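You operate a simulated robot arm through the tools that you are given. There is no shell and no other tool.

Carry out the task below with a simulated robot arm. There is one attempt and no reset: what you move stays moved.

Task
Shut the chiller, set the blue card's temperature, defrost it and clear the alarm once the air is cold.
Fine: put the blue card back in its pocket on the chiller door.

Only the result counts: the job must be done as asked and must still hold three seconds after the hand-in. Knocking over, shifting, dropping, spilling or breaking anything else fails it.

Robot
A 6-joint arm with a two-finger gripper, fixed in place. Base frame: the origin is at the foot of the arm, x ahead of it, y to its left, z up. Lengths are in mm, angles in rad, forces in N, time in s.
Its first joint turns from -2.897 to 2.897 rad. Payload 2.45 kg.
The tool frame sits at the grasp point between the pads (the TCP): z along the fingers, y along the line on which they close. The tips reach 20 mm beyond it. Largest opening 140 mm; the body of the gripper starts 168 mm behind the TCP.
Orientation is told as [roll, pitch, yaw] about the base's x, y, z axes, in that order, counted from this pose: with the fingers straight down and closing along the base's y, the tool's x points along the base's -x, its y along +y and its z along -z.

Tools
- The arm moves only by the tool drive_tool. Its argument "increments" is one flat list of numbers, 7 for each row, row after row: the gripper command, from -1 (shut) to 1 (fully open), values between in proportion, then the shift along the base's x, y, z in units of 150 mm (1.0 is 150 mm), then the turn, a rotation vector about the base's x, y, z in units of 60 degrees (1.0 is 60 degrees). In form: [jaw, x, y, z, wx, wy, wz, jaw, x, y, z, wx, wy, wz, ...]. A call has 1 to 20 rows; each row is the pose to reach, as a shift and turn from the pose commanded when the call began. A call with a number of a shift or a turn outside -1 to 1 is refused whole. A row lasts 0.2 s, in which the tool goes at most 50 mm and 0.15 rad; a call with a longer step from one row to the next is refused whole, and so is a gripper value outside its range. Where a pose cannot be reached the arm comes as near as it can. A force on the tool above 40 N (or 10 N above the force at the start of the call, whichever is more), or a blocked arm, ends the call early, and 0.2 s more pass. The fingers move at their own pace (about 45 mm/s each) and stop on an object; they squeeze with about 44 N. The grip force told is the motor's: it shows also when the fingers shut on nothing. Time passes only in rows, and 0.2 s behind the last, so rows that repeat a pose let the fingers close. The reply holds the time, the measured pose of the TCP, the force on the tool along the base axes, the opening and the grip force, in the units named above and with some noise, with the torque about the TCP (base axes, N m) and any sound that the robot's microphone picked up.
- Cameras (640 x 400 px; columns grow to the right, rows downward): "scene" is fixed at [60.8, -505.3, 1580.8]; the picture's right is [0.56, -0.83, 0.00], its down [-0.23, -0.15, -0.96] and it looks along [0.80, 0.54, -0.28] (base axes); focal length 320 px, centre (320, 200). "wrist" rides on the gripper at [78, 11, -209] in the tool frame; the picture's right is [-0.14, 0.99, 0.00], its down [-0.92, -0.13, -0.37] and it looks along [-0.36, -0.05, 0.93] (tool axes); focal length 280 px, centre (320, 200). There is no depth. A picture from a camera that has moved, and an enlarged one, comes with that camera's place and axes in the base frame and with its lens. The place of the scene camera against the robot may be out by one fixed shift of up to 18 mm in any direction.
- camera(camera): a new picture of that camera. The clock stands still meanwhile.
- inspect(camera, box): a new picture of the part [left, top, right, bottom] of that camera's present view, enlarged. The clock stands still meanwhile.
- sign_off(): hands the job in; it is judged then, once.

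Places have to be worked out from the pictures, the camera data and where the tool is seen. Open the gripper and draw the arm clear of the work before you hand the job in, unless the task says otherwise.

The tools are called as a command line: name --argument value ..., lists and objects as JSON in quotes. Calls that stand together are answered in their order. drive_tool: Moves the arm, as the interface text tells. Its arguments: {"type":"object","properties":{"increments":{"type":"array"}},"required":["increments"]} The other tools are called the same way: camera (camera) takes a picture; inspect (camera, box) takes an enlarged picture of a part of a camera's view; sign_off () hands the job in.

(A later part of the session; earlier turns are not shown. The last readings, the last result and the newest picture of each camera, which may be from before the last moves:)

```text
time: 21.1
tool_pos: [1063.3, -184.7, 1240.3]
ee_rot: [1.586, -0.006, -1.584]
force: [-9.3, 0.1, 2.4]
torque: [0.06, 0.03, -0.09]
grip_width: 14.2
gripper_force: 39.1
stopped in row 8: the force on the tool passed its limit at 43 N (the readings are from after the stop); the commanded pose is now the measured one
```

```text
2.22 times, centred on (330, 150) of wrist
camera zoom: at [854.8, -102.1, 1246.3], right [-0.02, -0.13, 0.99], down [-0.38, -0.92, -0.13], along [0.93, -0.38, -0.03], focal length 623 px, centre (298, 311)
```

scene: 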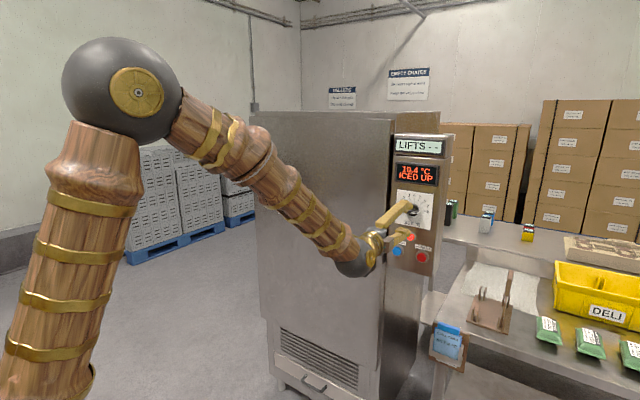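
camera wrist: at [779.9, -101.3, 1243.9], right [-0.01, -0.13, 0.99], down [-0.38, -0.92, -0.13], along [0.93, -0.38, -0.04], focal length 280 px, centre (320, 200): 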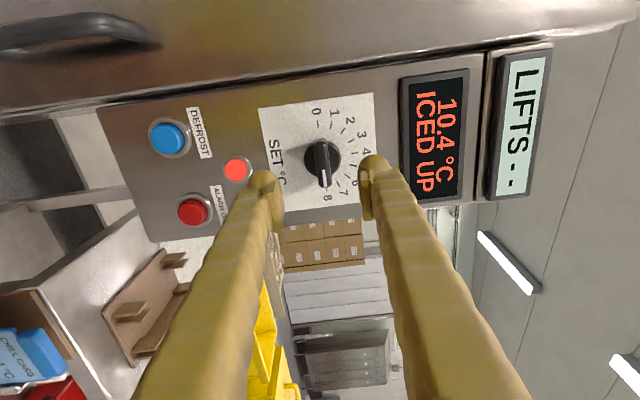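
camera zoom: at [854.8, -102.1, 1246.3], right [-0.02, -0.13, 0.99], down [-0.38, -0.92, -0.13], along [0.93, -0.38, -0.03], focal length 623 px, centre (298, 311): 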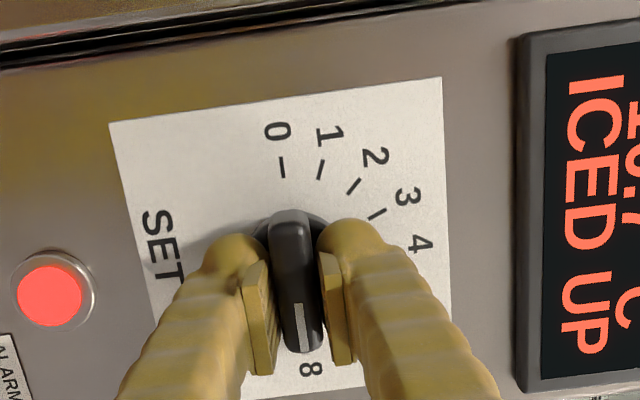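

The bar is gripped (14 mm). I'll turn the wrist counter-clockwise in steps, backing off 1 mm to relieve the axial push.

drive_tool --increments '[-1, -0.007, 0, 0, -0.08, 0, 0, -1, -0.007, 0, 0, -0.16, 0, 0, -1, -0.007, 0, 0, -0.24, 0, 0, -1, -0.007, 0, 0, -0.32, 0, 0, -1, -0.007, 0, 0, -0.4, 0, 0, -1, -0.007, 0, 0, -0.5, 0, 0]'

inspect --camera "wrist" --box '[220, 60, 440, 240]'

```text
time: 22.2
tool_pos: [1062.1, -183.3, 1240.9]
ee_rot: [1.594, -0.369, -1.587]
force: [-2.1, -0.9, 1.1]
torque: [-0.05, 0.03, 0.01]
grip_width: 14.1
gripper_force: 40.1
stopped in row 5: the force on the tool passed its limit at 40 N (the readings are from after the stop); the commanded pose is now the measured one
```

```text
2.22 times, centred on (330, 150) of wrist
camera zoom: at [854.1, -104.4, 1218.1], right [-0.02, 0.23, 0.97], down [-0.38, -0.9, 0.2], along [0.93, -0.36, 0.1], focal length 623 px, centre (298, 311)
```

zoom: 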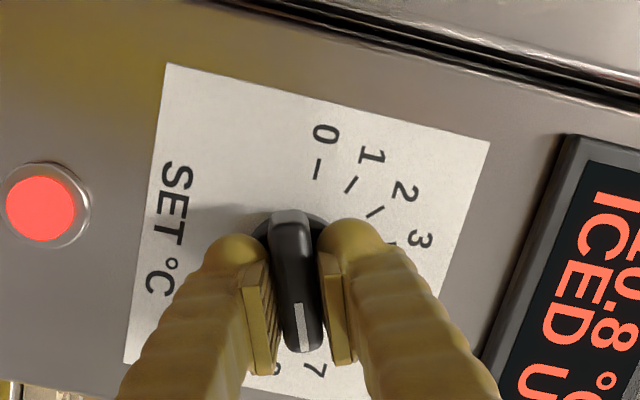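

The knob turns with the fingers; the TCP drift tells me the true axis is at about (-182.4, 1236.8). I'll continue turning with a matching small arc of the TCP.

drive_tool --increments '[-1, 0, 0.003, 0, -0.1, 0, 0, -1, 0, 0.006, 0, -0.2, 0, 0, -1, 0, 0.009, 0, -0.3, 0, 0, -1, 0, 0.012, 0, -0.4, 0, 0, -1, 0, 0.014, -0.001, -0.5, 0, 0, -1, 0, 0.016, -0.002, -0.58, 0, 0]'

inspect --camera "wrist" --box '[220, 60, 440, 240]'

```text
time: 23.6
tool_pos: [1062.0, -182.0, 1243.6]
ee_rot: [1.614, -0.979, -1.598]
force: [17.6, -11.8, 26.0]
torque: [0.04, -0.3, -0.21]
grip_width: 14.1
gripper_force: 40.3
```

```text
2.22 times, centred on (330, 150) of wrist
camera zoom: at [854.1, -129.5, 1178.8], right [-0.02, 0.74, 0.67], down [-0.38, -0.62, 0.68], along [0.92, -0.24, 0.3], focal length 623 px, centre (298, 311)
```

zoom: 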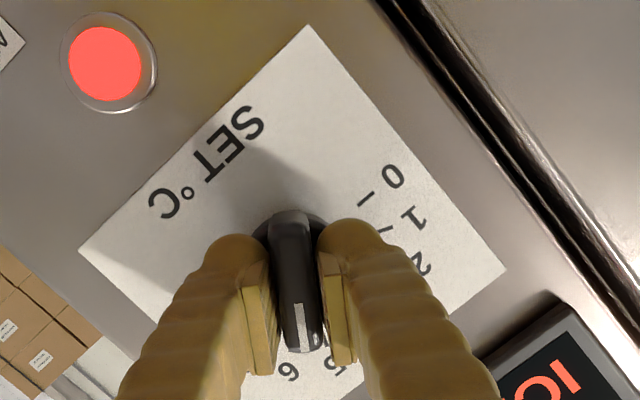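

The turn is at about 56° with a 26 N upward load, so the knob axis sits slightly higher than assumed. I'll raise the path by about 5 mm and finish the turn.

drive_tool --increments '[-1, 0, 0, 0.025, 0, 0, 0, -1, 0, 0, 0.033, -0.1, 0, 0, -1, 0, 0.002, 0.035, -0.2, 0, 0, -1, 0, 0.004, 0.037, -0.3, 0, 0, -1, 0, 0.006, 0.039, -0.4, 0, 0, -1, 0, 0.008, 0.04, -0.5, 0, 0, -1, 0, 0.009, 0.04, -0.565, 0, 0]'

inspect --camera "wrist" --box '[220, 60, 440, 240]'

inspect --camera "scene" --box '[360, 120, 460, 290]'

```text
time: 25.2
tool_pos: [1063.7, -180.0, 1246.9]
ee_rot: [2.891, -1.56, -2.872]
force: [-13.5, -4.1, -32.4]
torque: [0.02, 0.38, -0.05]
grip_width: 14.1
gripper_force: 40.2
```

```text
2.22 times, centred on (330, 150) of wrist
camera zoom: at [854.5, -171.2, 1164.0], right [-0.02, 0.99, 0.14], down [-0.38, -0.14, 0.92], along [0.93, -0.04, 0.37], focal length 623 px, centre (298, 311)
```

zoom: 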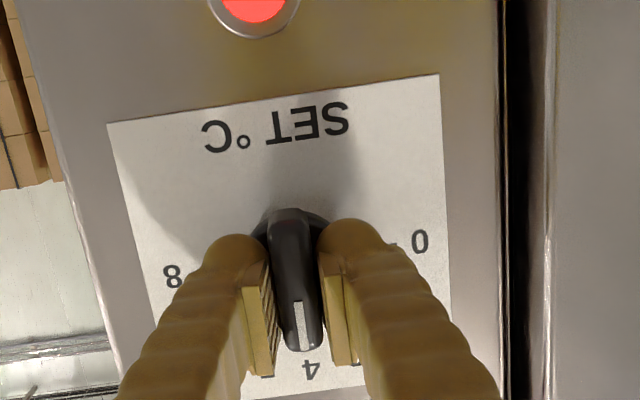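

```text
2.35 times, centred on (410, 205) of scene
camera zoom: at [60.8, -505.3, 1580.8], right [0.56, -0.83, 0.0], down [-0.23, -0.15, -0.96], along [0.8, 0.54, -0.28], focal length 754 px, centre (108, 188)
```

zoom: 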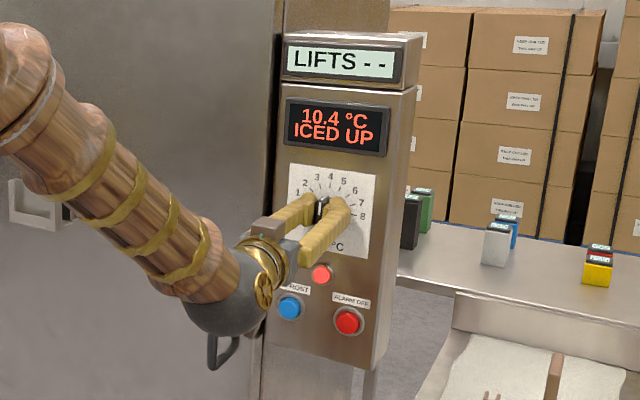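

The pointer shows 4. I'll relieve the 3 mm vertical preload, open the fingers and back out to verify.

drive_tool --increments '[-1, 0, 0, -0.02, 0, 0, 0, -0.5, 0, 0, -0.02, 0, 0, 0, -0.4, 0, 0, -0.02, 0, 0, 0, -0.4, 0, 0, -0.02, 0, 0, 0, -0.4, -0.2, 0, -0.02, 0, 0, 0, -0.4, -0.4, 0, -0.02, 0, 0, 0, -0.4, -0.5, 0, -0.02, 0, 0, 0]'

camera --camera "wrist"

inspect --camera "wrist" --box '[220, 60, 440, 240]'

inspect --camera "scene" --box '[360, 120, 460, 290]'

```text
time: 26.8
tool_pos: [986.4, -181.0, 1242.4]
ee_rot: [2.919, -1.557, -2.902]
force: [0.4, -0.8, -0.2]
torque: [-0.04, 0.02, 0.02]
grip_width: 41.9
gripper_force: 0.0
```

```text
taken
camera wrist: at [778.4, -172.2, 1162.5], right [-0.02, 0.99, 0.14], down [-0.38, -0.14, 0.92], along [0.93, -0.04, 0.38], focal length 280 px, centre (320, 200)
```

wrist: 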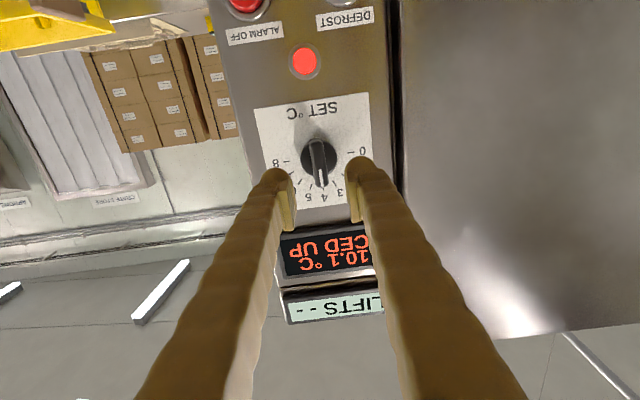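

```text
2.22 times, centred on (330, 150) of wrist
camera zoom: at [778.4, -172.2, 1162.5], right [-0.02, 0.99, 0.14], down [-0.38, -0.14, 0.92], along [0.93, -0.04, 0.38], focal length 623 px, centre (298, 311)
```

zoom: 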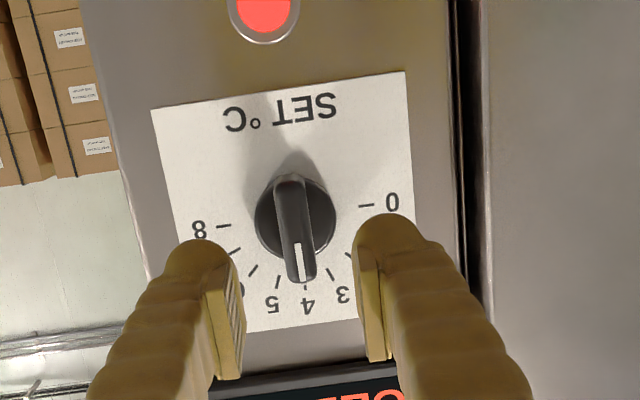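

```text
2.35 times, centred on (410, 205) of scene
camera zoom: at [60.8, -505.3, 1580.8], right [0.56, -0.83, 0.0], down [-0.23, -0.15, -0.96], along [0.8, 0.54, -0.28], focal length 754 px, centre (108, 188)
```

zoom: 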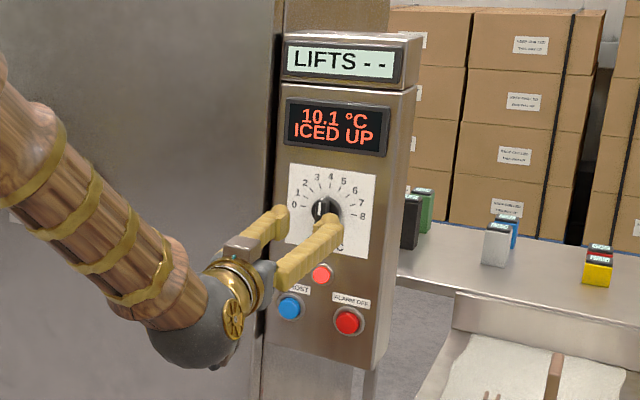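

The dial is at 4. Now I'll close the fingers and go down in front of DEFROST at (1093, -134, 1072).

drive_tool --increments '[-1, 0, 0.06, -0.2, 0, 0, 0, -1, 0, 0.12, -0.4, 0, 0, 0, -1, 0, 0.18, -0.6, 0, 0, 0, -1, 0, 0.25, -0.8, 0, 0, 0, -1, 0, 0.313, -1, 0, 0, 0]'

drive_tool --increments '[-1, 0.1, 0, -0.133, 0, 0, 0, -1, 0.25, 0, -0.133, 0, 0, 0]'

camera --camera "wrist"

camera --camera "scene"

```text
time: 28.0
tool_pos: [985.2, -136.6, 1095.6]
ee_rot: [2.938, -1.557, -2.911]
force: [0.0, -0.4, -0.1]
torque: [-0.01, -0.01, -0.03]
grip_width: 0.0
gripper_force: 29.1
out of reach, approached as far as the arm can: row 5
```

```text
time: 28.6
tool_pos: [1022.0, -142.6, 1074.2]
ee_rot: [-2.703, -1.557, 2.732]
force: [-0.8, 0.4, 0.4]
torque: [0.02, 0.04, 0.03]
grip_width: 0.0
gripper_force: 29.5
out of reach, approached as far as the arm can: row 1, 2
```

```text
taken
camera wrist: at [813.5, -137.9, 991.3], right [-0.03, 0.99, 0.13], down [-0.38, -0.13, 0.92], along [0.93, -0.02, 0.38], focal length 280 px, centre (320, 200)
```

wrist: 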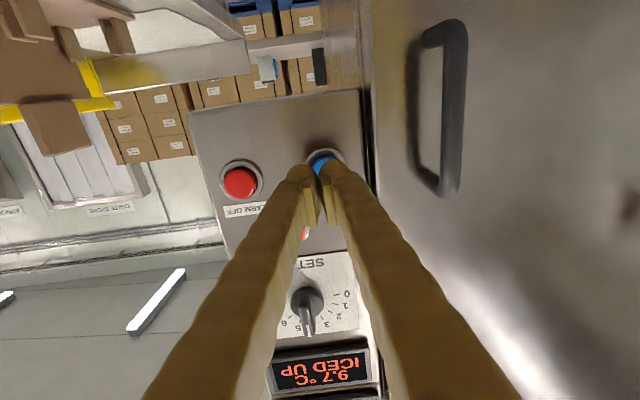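

```text
taken
```

scene: 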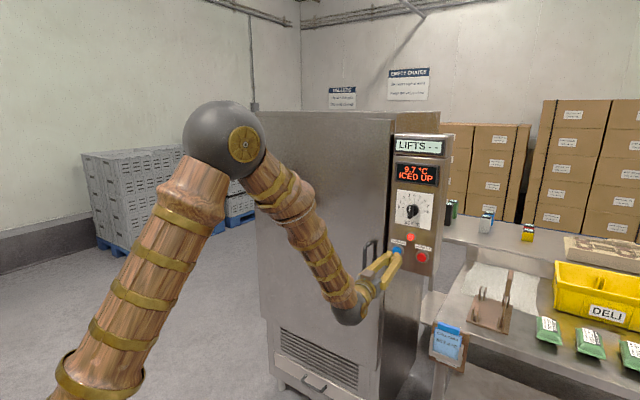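

The arm is slightly reach-limited here (y is 8 mm off). I'll advance 35 mm and re-read before pressing.

drive_tool --increments '[-1, 0.1, 0, 0, 0, 0, 0, -1, 0.2, 0, 0, 0, 0, 0]'

inspect --camera "wrist" --box '[240, 100, 400, 240]'

```text
time: 29.2
tool_pos: [1052.1, -145.0, 1073.4]
ee_rot: [2.914, -1.558, -2.886]
force: [-0.6, -0.1, 0.9]
torque: [0.01, -0.02, 0.0]
grip_width: 0.3
gripper_force: 29.7
out of reach, approached as far as the arm can: row 2
```

```text
2.86 times, centred on (320, 170) of wrist
camera zoom: at [843.9, -139.7, 991.8], right [-0.03, 0.99, 0.14], down [-0.38, -0.14, 0.92], along [0.93, -0.02, 0.38], focal length 801 px, centre (320, 286)
```

zoom: 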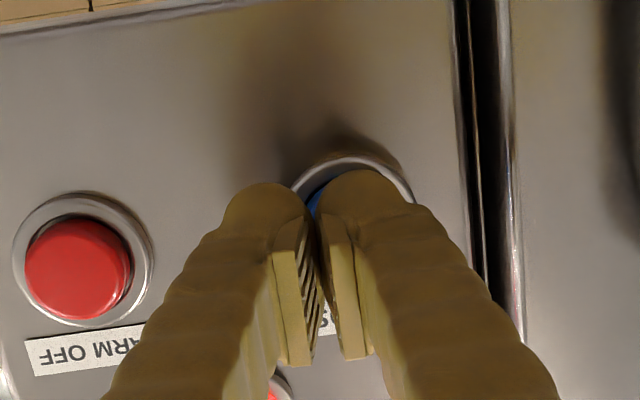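

The tips are about 11 mm too far right of DEFROST. I'll shift +y 11 mm, then press.

drive_tool --increments '[-1, 0, 0.04, 0, 0, 0, 0, -1, 0, 0.075, 0, 0, 0, 0]'

inspect --camera "wrist" --box '[240, 100, 400, 240]'

```text
time: 29.8
tool_pos: [1049.7, -141.4, 1072.0]
ee_rot: [2.877, -1.561, -2.844]
force: [-0.1, 0.0, 0.3]
torque: [-0.04, 0.03, 0.02]
grip_width: 0.0
gripper_force: 29.7
out of reach, approached as far as the arm can: row 1, 2
```

```text
2.86 times, centred on (320, 170) of wrist
camera zoom: at [841.3, -136.7, 991.1], right [-0.03, 0.99, 0.14], down [-0.37, -0.14, 0.92], along [0.93, -0.02, 0.37], focal length 801 px, centre (320, 286)
```

zoom: 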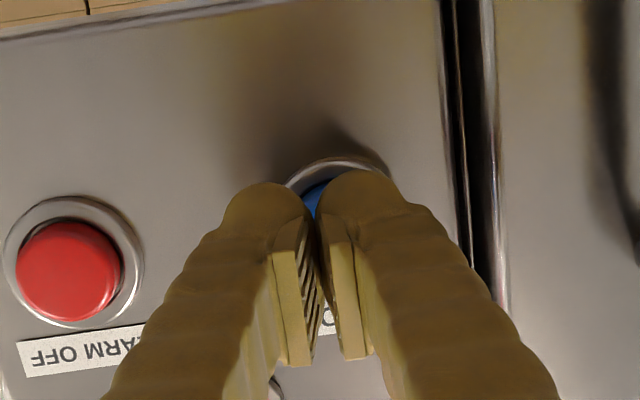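

The left finger tip already covers the DEFROST cap, so I'll simply press forward from here, slowly.

drive_tool --increments '[-1, 0.05, 0, 0, 0, 0, 0, -1, 0.1, 0, 0, 0, 0, 0, -1, 0.14, 0, 0, 0, 0, 0, -1, 0.17, 0, 0, 0, 0, 0, -1, 0.2, 0, 0, 0, 0, 0, -1, 0.23, 0, 0, 0, 0, 0, -1, 0.26, 0, 0, 0, 0, 0, -1, 0.29, 0, 0, 0, 0, 0]'

inspect --camera "scene" --box '[360, 120, 460, 290]'

inspect --camera "wrist" --box '[240, 100, 400, 240]'

```text
time: 30.8
tool_pos: [1072.2, -147.1, 1072.6]
ee_rot: [2.873, -1.56, -2.841]
force: [-23.9, -0.1, 4.6]
torque: [0.0, 0.09, 0.19]
grip_width: 0.0
gripper_force: 29.9
out of reach, approached as far as the arm can: row 1, 2, 3, 4
heard: click
stopped in row 4: the force on the tool passed its limit at 55 N (the readings are from after the stop); the commanded pose is now the measured one
```

```text
2.35 times, centred on (410, 205) of scene
camera zoom: at [60.8, -505.3, 1580.8], right [0.56, -0.83, 0.0], down [-0.23, -0.15, -0.96], along [0.8, 0.54, -0.28], focal length 754 px, centre (108, 188)
```

zoom: 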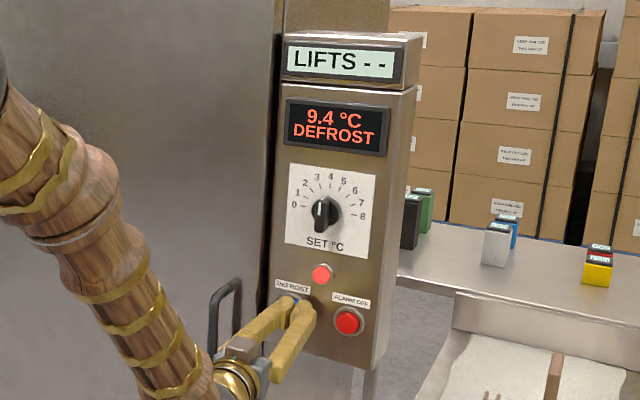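

```text
2.86 times, centred on (320, 170) of wrist
camera zoom: at [863.3, -141.8, 992.5], right [-0.03, 0.99, 0.14], down [-0.37, -0.14, 0.92], along [0.93, -0.02, 0.38], focal length 801 px, centre (320, 286)
```

zoom: 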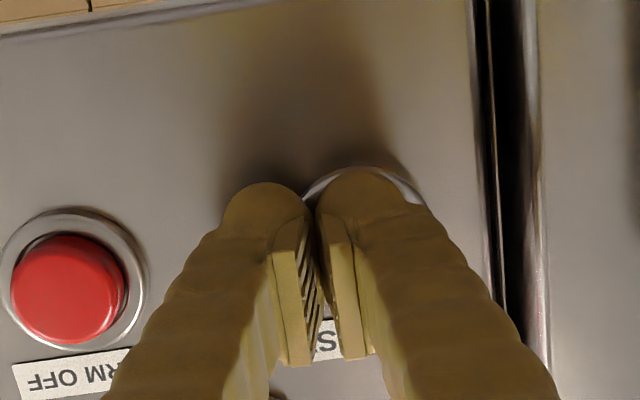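

The press clicked and the display shows DEFROST. I'll withdraw, tilt the tool back down and move right to look at the card holder while it defrosts.

drive_tool --increments '[-1, -0.15, 0, 0, 0, 0, 0, -1, -0.35, 0, 0.05, 0, 0.08, 0, -1, -0.55, -0.1, 0.2, 0, 0.2, 0, -1, -0.65, -0.25, 0.35, 0, 0.32, 0, -1, -0.75, -0.4, 0.5, 0, 0.44, 0, -1, -0.8, -0.6, 0.6, 0, 0.56, 0, -1, -0.85, -0.8, 0.7, 0, 0.68, 0, -1, -0.85, -1, 0.8, 0, 0.75, 0]'

camera --camera "wrist"

camera --camera "scene"

```text
time: 32.6
tool_pos: [955.5, -288.0, 1205.5]
ee_rot: [0.17, -0.829, -0.149]
force: [-4.0, -3.6, -3.6]
torque: [0.31, -0.73, 0.39]
grip_width: 0.0
gripper_force: 29.8
```

```text
taken
camera wrist: at [747.7, -282.0, 1286.2], right [0.11, 0.97, 0.22], down [0.34, -0.24, 0.91], along [0.93, -0.03, -0.35], focal length 280 px, centre (320, 200)
```

wrist: 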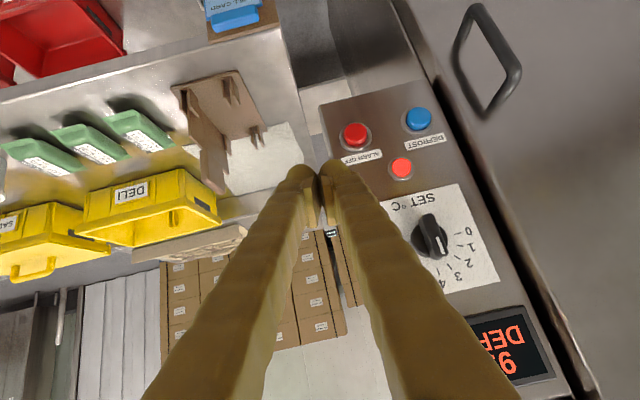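

```text
taken
```

scene: 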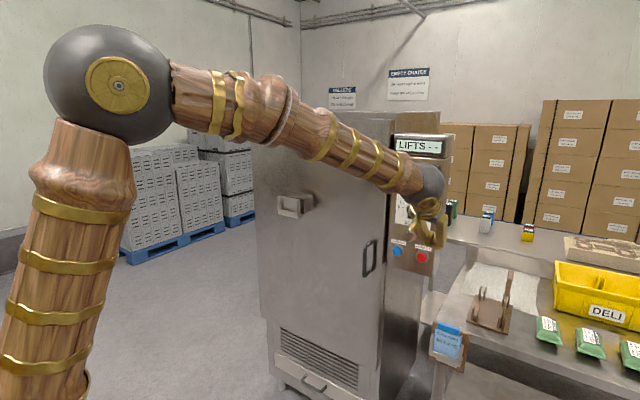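

I'm near the panel still; I'll draw back 140 mm and tilt a bit further down to bring the card into view.

drive_tool --increments '[-1, -0.25, 0, 0, 0, 0.05, 0, -1, -0.5, 0, 0, 0, 0.1, 0, -1, -0.75, -0.1, 0, 0, 0.18, 0, -1, -0.95, -0.2, 0, 0, 0.28, 0.05, -1, -0.95, -0.3, 0, 0, 0.34, 0.1, -1, -0.95, -0.35, 0, 0, 0.34, 0.1]'

camera --camera "wrist"

inspect --camera "scene" --box '[380, 120, 480, 390]'

```text
time: 34.0
tool_pos: [802.2, -349.6, 1192.3]
ee_rot: [0.052, -0.44, 0.09]
force: [0.0, 0.0, 0.4]
torque: [0.01, 0.03, 0.01]
grip_width: 0.0
gripper_force: 29.5
```

```text
taken
camera wrist: at [643.3, -363.8, 1347.8], right [0.01, 0.99, 0.1], down [0.69, -0.08, 0.72], along [0.72, 0.06, -0.69], focal length 280 px, centre (320, 200)
```

wrist: 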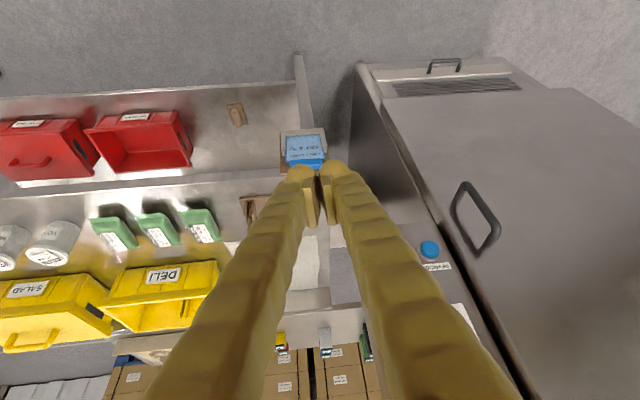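

```text
1.48 times, centred on (430, 255) of scene
camera zoom: at [60.8, -505.3, 1580.8], right [0.56, -0.83, 0.0], down [-0.23, -0.15, -0.96], along [0.8, 0.54, -0.28], focal length 475 px, centre (157, 118)
```

zoom: 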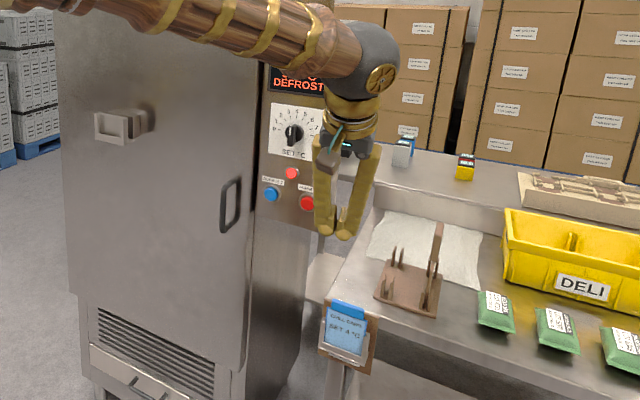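

The card is in view now. I'll enlarge it for measuring.

inspect --camera "wrist" --box '[260, 110, 350, 180]'

inspect --camera "scene" --box '[415, 305, 480, 375]'

```text
5.71 times, centred on (305, 145) of wrist
camera zoom: at [643.3, -363.8, 1347.8], right [0.01, 0.99, 0.1], down [0.69, -0.08, 0.72], along [0.72, 0.06, -0.69], focal length 1602 px, centre (406, 514)
```

zoom: 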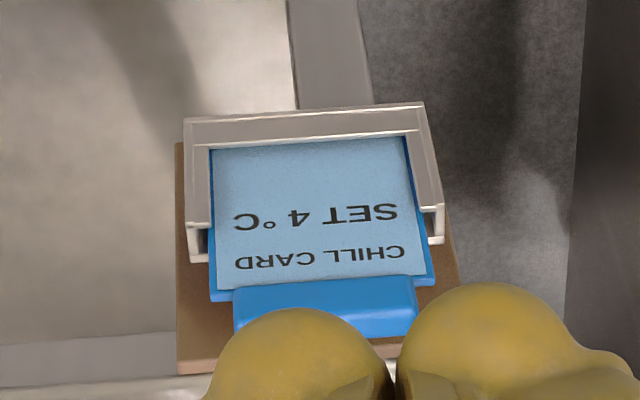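

```text
5.71 times, centred on (448, 340) of scene
camera zoom: at [60.8, -505.3, 1580.8], right [0.56, -0.83, 0.0], down [-0.23, -0.15, -0.96], along [0.8, 0.54, -0.28], focal length 1832 px, centre (-409, -600)
```

zoom: 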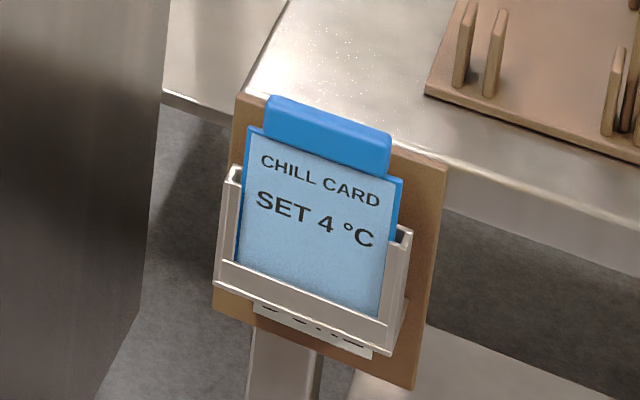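

The card measures 85 mm wide (y -394 to -309), with shoulders at z≈860, x≈1027 and a tab about 68 mm wide centred at y≈-351. I'll open to about 100 mm and go to a pre-grasp pose, 45° tilted, above and in front of it.

drive_tool --increments '[0.43, 0.18, 0, -0.2, -0.008, -0.07, -0.022, 0.43, 0.36, 0, -0.4, -0.016, -0.14, -0.045, 0.43, 0.54, 0, -0.6, -0.024, -0.2, -0.067, 0.43, 0.72, 0, -0.8, -0.03, -0.27, -0.09, 0.43, 0.9, 0, -1, -0.038, -0.341, -0.112]'

drive_tool --increments '[0.43, 0, 0, -0.2, 0, 0, 0, 0.43, 0, 0, -0.4, 0, 0, 0, 0.43, 0, 0, -0.5, 0, 0, 0]'

camera --camera "wrist"

camera --camera "scene"

```text
time: 35.2
tool_pos: [936.7, -348.7, 1042.2]
ee_rot: [-0.022, -0.796, 0.015]
force: [0.3, -0.3, -0.7]
torque: [0.0, 0.08, -0.01]
grip_width: 99.8
gripper_force: 0.1
```

```text
time: 36.0
tool_pos: [938.8, -349.1, 967.7]
ee_rot: [-0.02, -0.793, 0.014]
force: [-0.3, -0.6, 0.4]
torque: [0.0, -0.05, 0.02]
grip_width: 100.0
gripper_force: 0.0
```

```text
taken
camera wrist: at [733.8, -336.5, 1057.2], right [0.1, 0.99, 0.08], down [0.38, -0.12, 0.92], along [0.92, -0.06, -0.39], focal length 280 px, centre (320, 200)
```

wrist: 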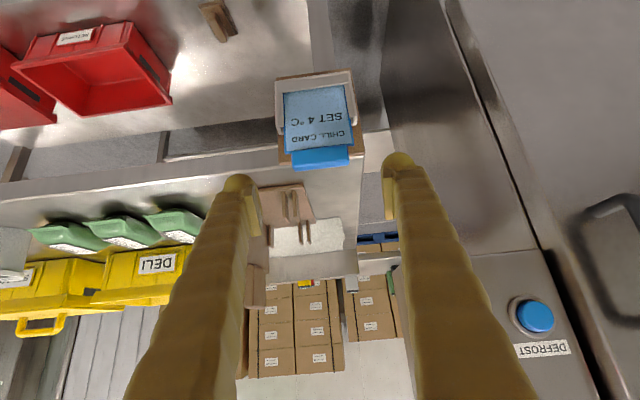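

```text
taken
```

scene: 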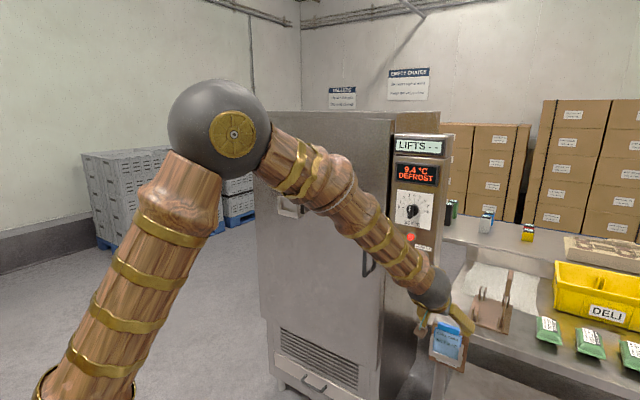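

inspect --camera "wrist" --box '[260, 60, 380, 190]'

inspect --camera "scene" --box '[410, 290, 490, 380]'

```text
3.08 times, centred on (320, 125) of wrist
camera zoom: at [733.8, -336.5, 1057.2], right [0.1, 0.99, 0.08], down [0.38, -0.12, 0.92], along [0.92, -0.06, -0.39], focal length 863 px, centre (320, 431)
```

zoom: 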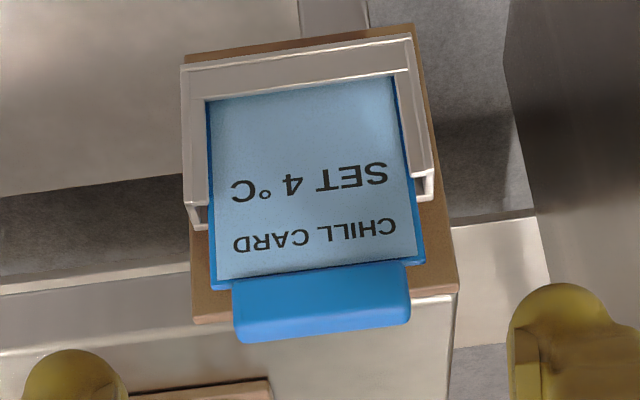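

```text
4.44 times, centred on (450, 335) of scene
camera zoom: at [60.8, -505.3, 1580.8], right [0.56, -0.83, 0.0], down [-0.23, -0.15, -0.96], along [0.8, 0.54, -0.28], focal length 1424 px, centre (-258, -400)
```

zoom: 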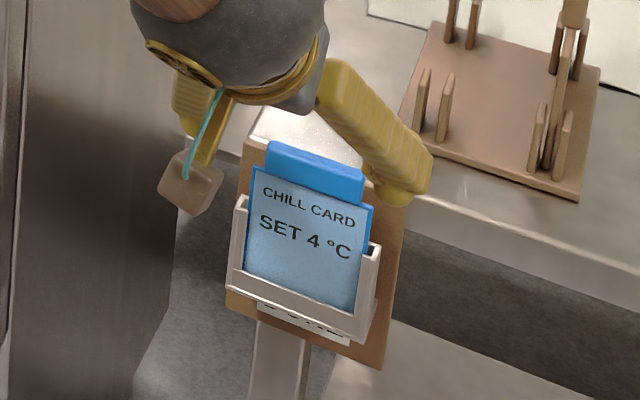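

From this closer view the tab spans y -383 to -317, z 864 to 895, rising about 20 mm above the board behind. I'll approach to TCP (1011, -350, 884) and close across the tab's width.

drive_tool --increments '[0.3, 0.12, 0, -0.14, 0, 0, 0, 0.3, 0.24, 0, -0.28, 0, 0, 0, 0.3, 0.36, -0.005, -0.42, 0, 0, 0, 0.3, 0.44, -0.005, -0.51, 0, 0, 0, 0.3, 0.48, -0.005, -0.56, 0, 0, 0]'

camera --camera "wrist"

inspect --camera "wrist" --box '[220, 110, 420, 230]'

inspect --camera "scene" --box '[410, 290, 490, 380]'

```text
time: 37.2
tool_pos: [1009.6, -350.9, 884.9]
ee_rot: [-0.019, -0.795, 0.014]
force: [0.5, 0.1, 0.7]
torque: [0.03, 0.0, 0.03]
grip_width: 91.0
gripper_force: 0.1
```

```text
taken
camera wrist: at [805.9, -337.2, 973.8], right [0.1, 0.99, 0.09], down [0.38, -0.12, 0.92], along [0.92, -0.06, -0.39], focal length 280 px, centre (320, 200)
```

wrist: 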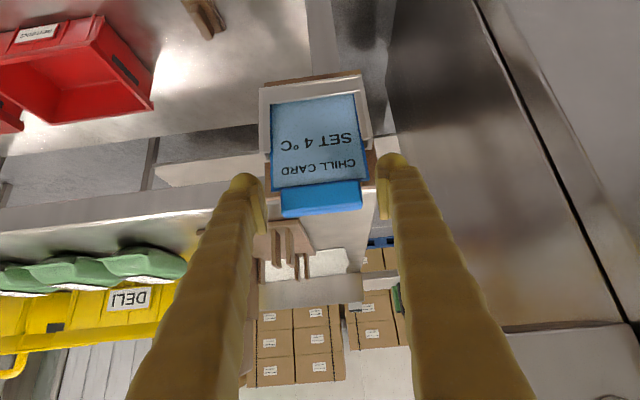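

```text
3.20 times, centred on (320, 170) of wrist
camera zoom: at [805.9, -337.2, 973.8], right [0.1, 0.99, 0.09], down [0.38, -0.12, 0.92], along [0.92, -0.06, -0.39], focal length 897 px, centre (320, 296)
```

zoom: 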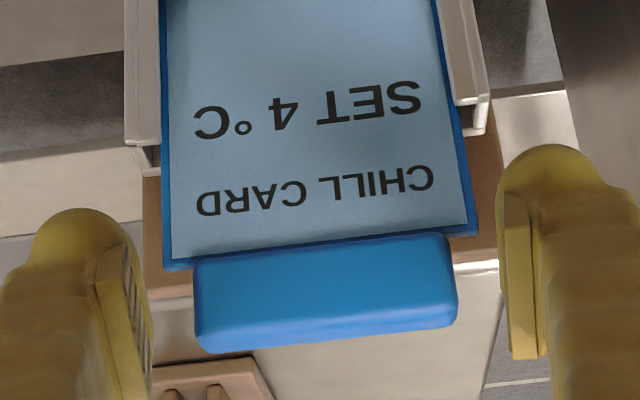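

```text
4.44 times, centred on (450, 335) of scene
camera zoom: at [60.8, -505.3, 1580.8], right [0.56, -0.83, 0.0], down [-0.23, -0.15, -0.96], along [0.8, 0.54, -0.28], focal length 1424 px, centre (-258, -400)
```

zoom: 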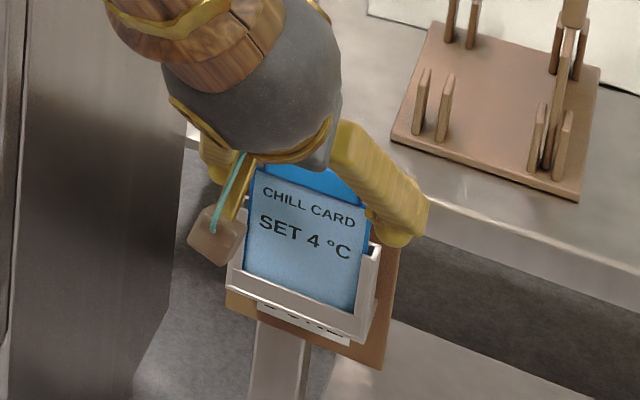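

The fingers bracket the tab; by its apparent width the tab face is about 12 mm deeper than the TCP. I'll advance 7 mm more and close.

drive_tool --increments '[0.3, 0.025, 0, 0, 0, 0, 0, 0.3, 0.047, 0, 0, 0, 0, 0, -1, 0.047, 0, 0, 0, 0, 0, -1, 0.047, 0, 0, 0, 0, 0, -1, 0.047, 0, 0, 0, 0, 0, -1, 0.047, 0, 0, 0, 0, 0, -1, 0.047, 0, 0, 0, 0, 0]'

inspect --camera "wrist" --box '[220, 110, 420, 230]'

```text
time: 38.8
tool_pos: [1016.2, -349.6, 883.8]
ee_rot: [-0.019, -0.796, 0.014]
force: [-0.1, 7.5, 4.8]
torque: [0.16, -0.03, 0.09]
grip_width: 81.3
gripper_force: 44.1
```

```text
3.20 times, centred on (320, 170) of wrist
camera zoom: at [812.5, -337.0, 973.5], right [0.1, 0.99, 0.08], down [0.38, -0.12, 0.92], along [0.92, -0.06, -0.39], focal length 897 px, centre (320, 296)
```

zoom: 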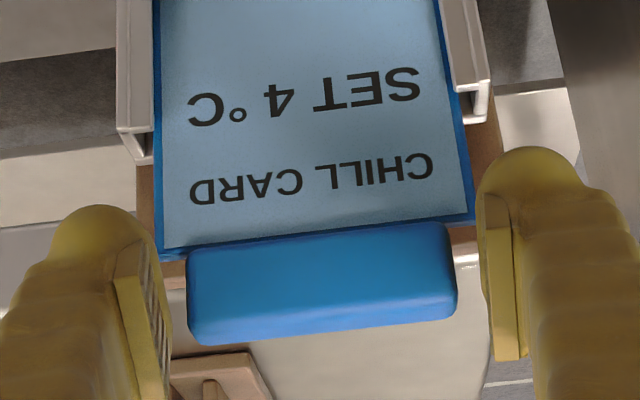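

The fingers stopped at 81 mm: they caught the card's shoulders rather than the tab. I'll reopen, rise 9 mm so that the tips clear the shoulders, and close on the tab.

drive_tool --increments '[0.3, 0, 0, 0, 0, 0, 0, 0.3, 0, 0, 0, 0, 0, 0, 0.3, 0, 0, 0.03, 0, 0, 0, 0.3, 0, 0, 0.06, 0, 0, 0, -1, 0, 0, 0.06, 0, 0, 0, -1, 0, 0, 0.06, 0, 0, 0, -1, 0, 0, 0.06, 0, 0, 0, -1, 0, 0, 0.06, 0, 0, 0, -1, 0, 0, 0.06, 0, 0, 0]'

inspect --camera "wrist" --box '[220, 110, 420, 230]'

inspect --camera "scene" --box '[410, 290, 490, 380]'

inspect --camera "scene" --box '[360, 120, 460, 290]'

```text
time: 40.8
tool_pos: [1016.5, -349.7, 894.6]
ee_rot: [-0.018, -0.798, 0.016]
force: [-1.4, 5.1, 8.7]
torque: [0.28, 0.07, 0.02]
grip_width: 66.3
gripper_force: 44.2
```

```text
3.20 times, centred on (320, 170) of wrist
camera zoom: at [812.3, -337.2, 983.4], right [0.1, 0.99, 0.08], down [0.38, -0.12, 0.92], along [0.92, -0.06, -0.39], focal length 897 px, centre (320, 296)
```

zoom: 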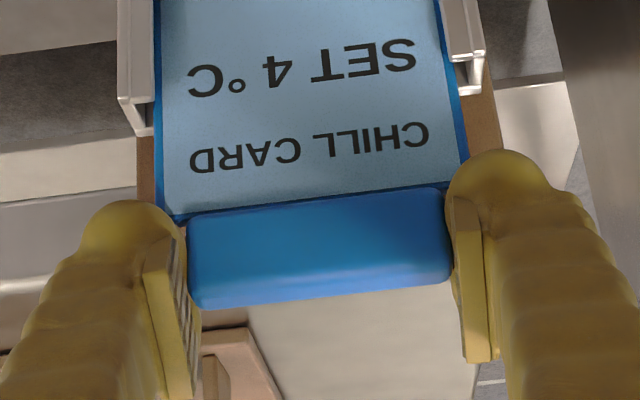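

```text
4.44 times, centred on (450, 335) of scene
camera zoom: at [60.8, -505.3, 1580.8], right [0.56, -0.83, 0.0], down [-0.23, -0.15, -0.96], along [0.8, 0.54, -0.28], focal length 1424 px, centre (-258, -400)
```

zoom: 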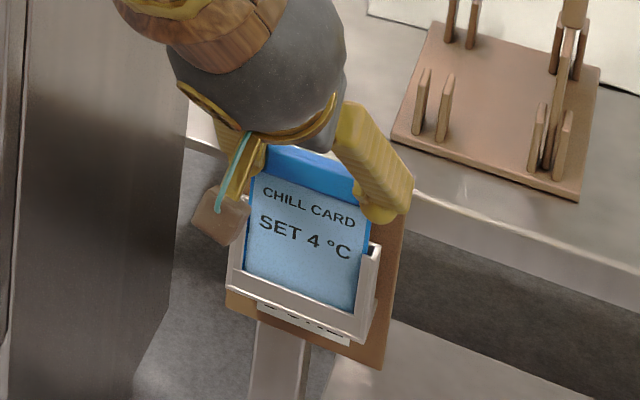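

```text
2.35 times, centred on (410, 205) of scene
camera zoom: at [60.8, -505.3, 1580.8], right [0.56, -0.83, 0.0], down [-0.23, -0.15, -0.96], along [0.8, 0.54, -0.28], focal length 754 px, centre (108, 188)
```

zoom: 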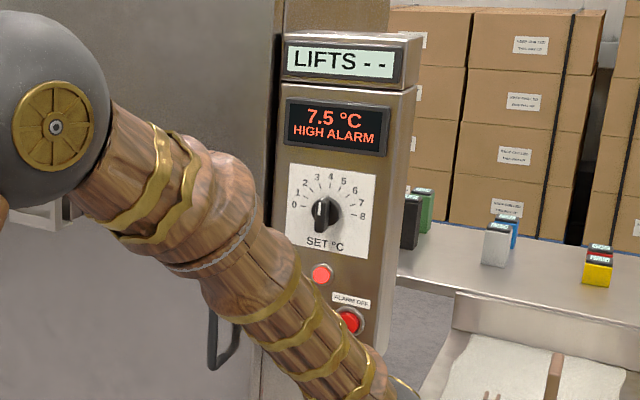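

The tab is now gripped (66 mm), and the display shows 7.5 °C HIGH ALARM, so it is cooling. I'll lift the card straight up out of the holder.

drive_tool --increments '[-1, 0, 0, 0.06, 0, 0, 0, -1, 0, 0, 0.14, 0, 0, 0, -1, 0, 0, 0.24, 0, 0, 0, -1, 0, 0, 0.36, 0, 0, 0, -1, 0, 0, 0.48, 0, 0, 0, -1, 0, 0, 0.6, 0, 0, 0, -1, 0, 0, 0.72, 0, 0, 0, -1, 0, 0, 0.84, 0, 0, 0, -1, 0, 0, 0.96, 0, 0, 0]'

camera --camera "wrist"

inspect --camera "scene" --box '[360, 220, 500, 390]'

```text
time: 42.8
tool_pos: [1015.9, -350.6, 1037.2]
ee_rot: [-0.019, -0.794, 0.012]
force: [0.5, 0.2, -0.2]
torque: [-0.01, -0.01, -0.01]
grip_width: 66.1
gripper_force: 43.8
```

```text
taken
camera wrist: at [811.5, -338.1, 1126.8], right [0.1, 0.99, 0.09], down [0.38, -0.12, 0.92], along [0.92, -0.06, -0.39], focal length 280 px, centre (320, 200)
```

wrist: 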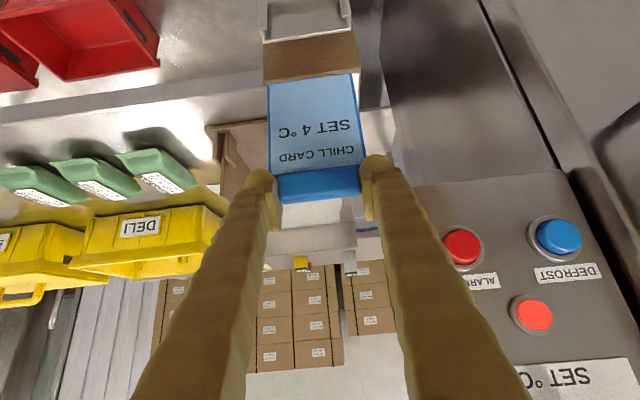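

```text
2.35 times, centred on (430, 305) of scene
camera zoom: at [60.8, -505.3, 1580.8], right [0.56, -0.83, 0.0], down [-0.23, -0.15, -0.96], along [0.8, 0.54, -0.28], focal length 754 px, centre (61, -47)
```

zoom: 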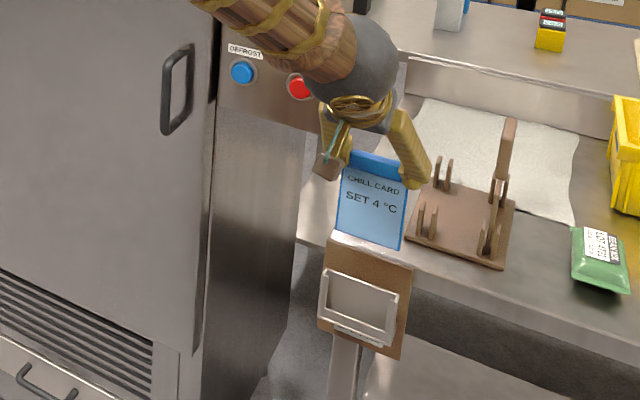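

The card is out cleanly. I'll enlarge to measure it in the hand and look at the empty holder frame, which tells the pocket's form.

inspect --camera "wrist" --box '[240, 60, 400, 220]'

inspect --camera "scene" --box '[420, 320, 480, 380]'

inspect --camera "scene" --box '[260, 170, 340, 240]'

```text
2.50 times, centred on (320, 140) of wrist
camera zoom: at [811.5, -338.1, 1126.8], right [0.1, 0.99, 0.09], down [0.38, -0.12, 0.92], along [0.92, -0.06, -0.39], focal length 701 px, centre (320, 350)
```

zoom: 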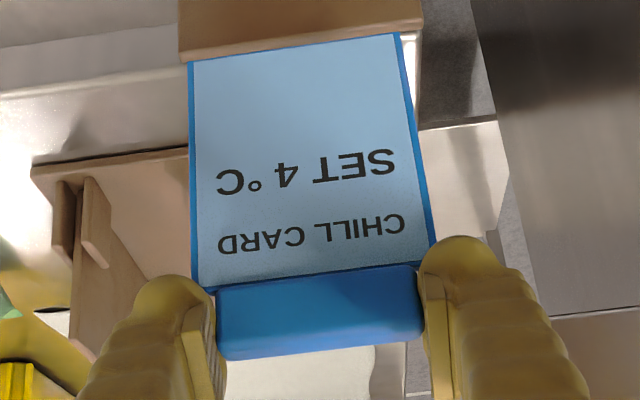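

```text
6.67 times, centred on (450, 350) of scene
camera zoom: at [60.8, -505.3, 1580.8], right [0.56, -0.83, 0.0], down [-0.23, -0.15, -0.96], along [0.8, 0.54, -0.28], focal length 2137 px, centre (-547, -800)
```

zoom: 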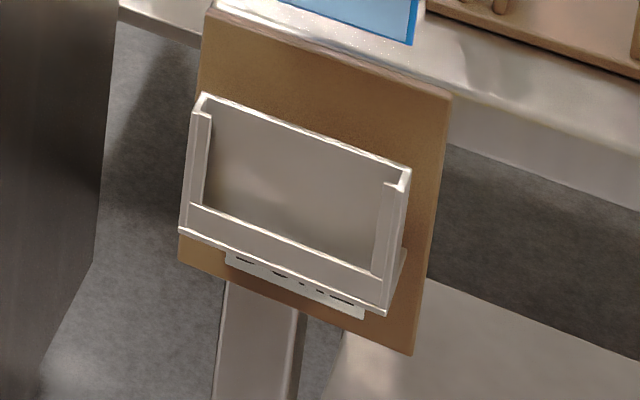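

```text
5.71 times, centred on (300, 205) of scene
camera zoom: at [60.8, -505.3, 1580.8], right [0.56, -0.83, 0.0], down [-0.23, -0.15, -0.96], along [0.8, 0.54, -0.28], focal length 1832 px, centre (434, 171)
```

zoom: 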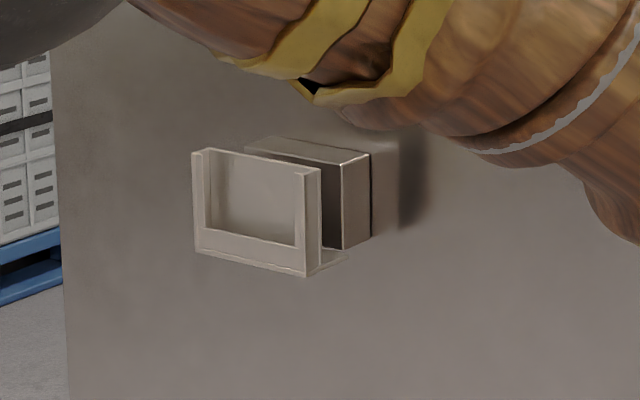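

The card hangs vertically: bottom edge about 137 mm below the TCP, front plane about 11 mm ahead, centred. The door pocket is near x≈995, y≈280, z 1146 to 1223. I'll retreat, rise and swing left in stages.

drive_tool --increments '[-1, -0.2, 0, 0.15, 0, 0, 0, -1, -0.4, 0, 0.35, 0, 0, 0, -1, -0.6, 0, 0.55, 0, 0, 0, -1, -0.8, 0, 0.77, 0, 0, 0, -1, -1, 0, 1, 0, 0, 0]'

drive_tool --increments '[-1, 0, 0.2, 0.2, 0, 0, 0, -1, 0, 0.4, 0.4, 0, 0, 0, -1, 0, 0.6, 0.6, 0, 0, 0, -1, 0, 0.8, 0.8, 0, 0, 0, -1, 0, 1, 1, 0, 0, 0]'

drive_tool --increments '[-1, 0, 0.25, 0.1, 0, 0, 0, -1, 0, 0.5, 0.2, 0, 0, 0, -1, 0, 0.75, 0.3, 0, 0, 0, -1, 0, 1, 0.4, 0, 0, 0]'

drive_tool --increments '[-1, 0, 0.25, 0, 0, 0, 0, -1, 0, 0.5, 0, 0, 0, 0, -1, 0, 0.75, 0, 0, 0, 0, -1, 0, 1, 0, 0, 0, 0]'

camera --camera "wrist"

camera --camera "scene"

```text
time: 44.0
tool_pos: [868.1, -349.8, 1185.9]
ee_rot: [-0.017, -0.795, 0.013]
force: [0.0, -0.6, -1.6]
torque: [0.01, -0.04, -0.01]
grip_width: 66.0
gripper_force: 43.6
```

```text
time: 45.2
tool_pos: [866.0, -199.8, 1338.4]
ee_rot: [-0.017, -0.794, 0.012]
force: [0.2, -0.2, -0.3]
torque: [-0.01, 0.0, 0.05]
grip_width: 66.4
gripper_force: 43.8
```

```text
time: 46.2
tool_pos: [865.0, -49.9, 1399.2]
ee_rot: [-0.019, -0.794, 0.014]
force: [0.3, -0.1, -0.6]
torque: [-0.03, -0.01, 0.05]
grip_width: 66.3
gripper_force: 44.2
```

```text
time: 47.2
tool_pos: [866.5, 101.1, 1397.9]
ee_rot: [-0.019, -0.795, 0.014]
force: [0.3, 0.3, -0.4]
torque: [-0.03, -0.02, 0.0]
grip_width: 66.0
gripper_force: 44.6
```

```text
taken
camera wrist: at [662.2, 114.3, 1486.6], right [0.1, 0.99, 0.09], down [0.38, -0.12, 0.92], along [0.92, -0.06, -0.39], focal length 280 px, centre (320, 200)
```

wrist: 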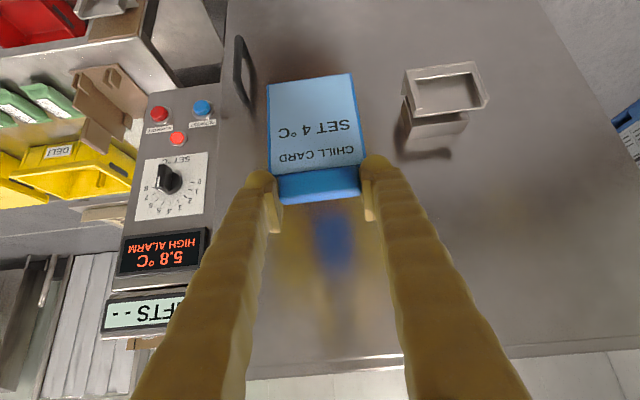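

```text
taken
```

scene: 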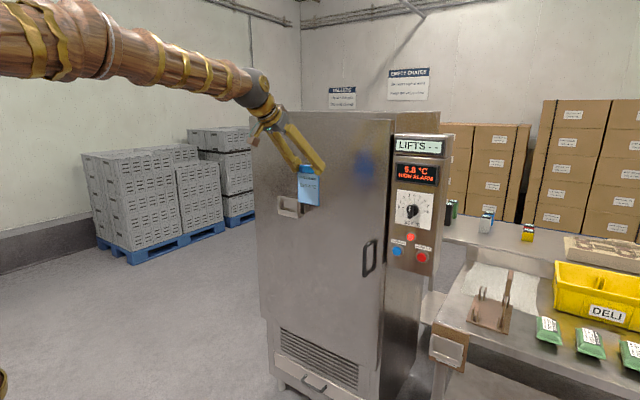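

The pocket is well in view; the air is at 5.8 °C. I'll enlarge the pocket here, then shift left and enlarge again to triangulate.

inspect --camera "wrist" --box '[380, 50, 510, 160]'

drive_tool --increments '[-1, 0, 0.25, 0, 0, 0, 0, -1, 0, 0.5, 0, 0, 0, 0, -1, 0, 0.75, 0, 0, 0, 0, -1, 0, 1, 0, 0, 0, 0]'

camera --camera "wrist"

inspect --camera "wrist" --box '[260, 20, 390, 220]'

```text
3.64 times, centred on (445, 105) of wrist
camera zoom: at [662.2, 114.3, 1486.6], right [0.1, 0.99, 0.09], down [0.38, -0.12, 0.92], along [0.92, -0.06, -0.39], focal length 1020 px, centre (-134, 546)
```

zoom: 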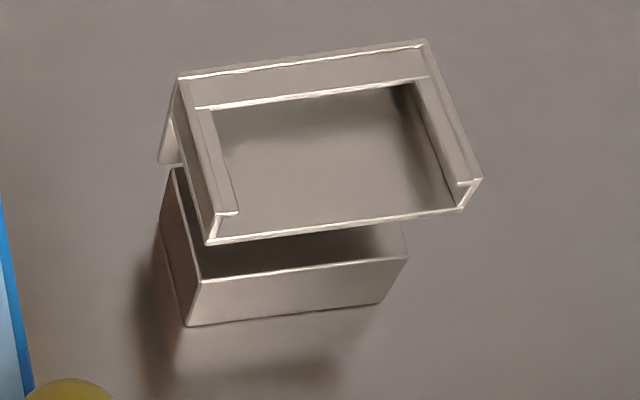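

```text
time: 48.2
tool_pos: [867.2, 250.6, 1397.9]
ee_rot: [-0.019, -0.793, 0.014]
force: [-0.6, 0.2, -0.6]
torque: [0.0, 0.0, 0.02]
grip_width: 66.2
gripper_force: 43.9
```

```text
taken
camera wrist: at [662.8, 263.0, 1487.3], right [0.1, 0.99, 0.08], down [0.38, -0.12, 0.92], along [0.92, -0.06, -0.39], focal length 280 px, centre (320, 200)
```

wrist: 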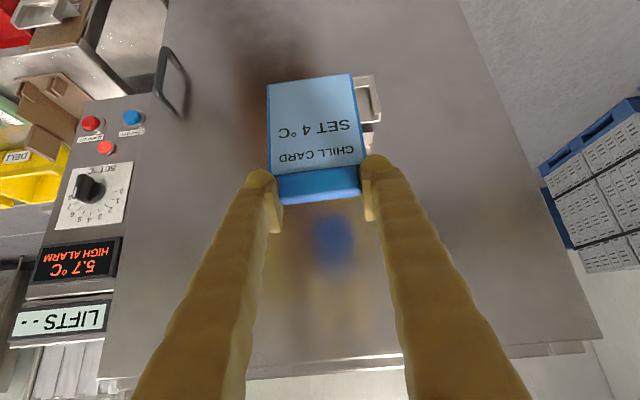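

```text
2.00 times, centred on (325, 120) of wrist
camera zoom: at [662.8, 263.0, 1487.3], right [0.1, 0.99, 0.08], down [0.38, -0.12, 0.92], along [0.92, -0.06, -0.39], focal length 561 px, centre (310, 360)
```

zoom: 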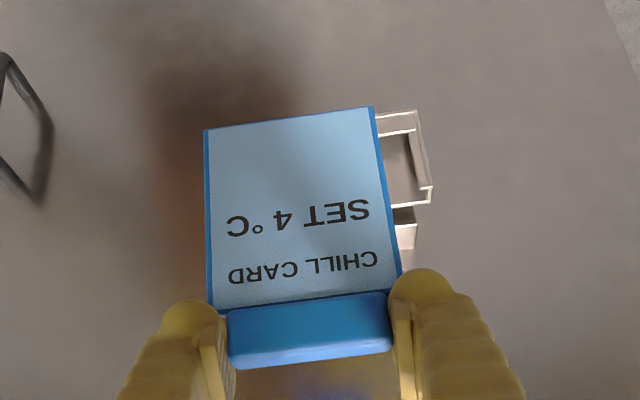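

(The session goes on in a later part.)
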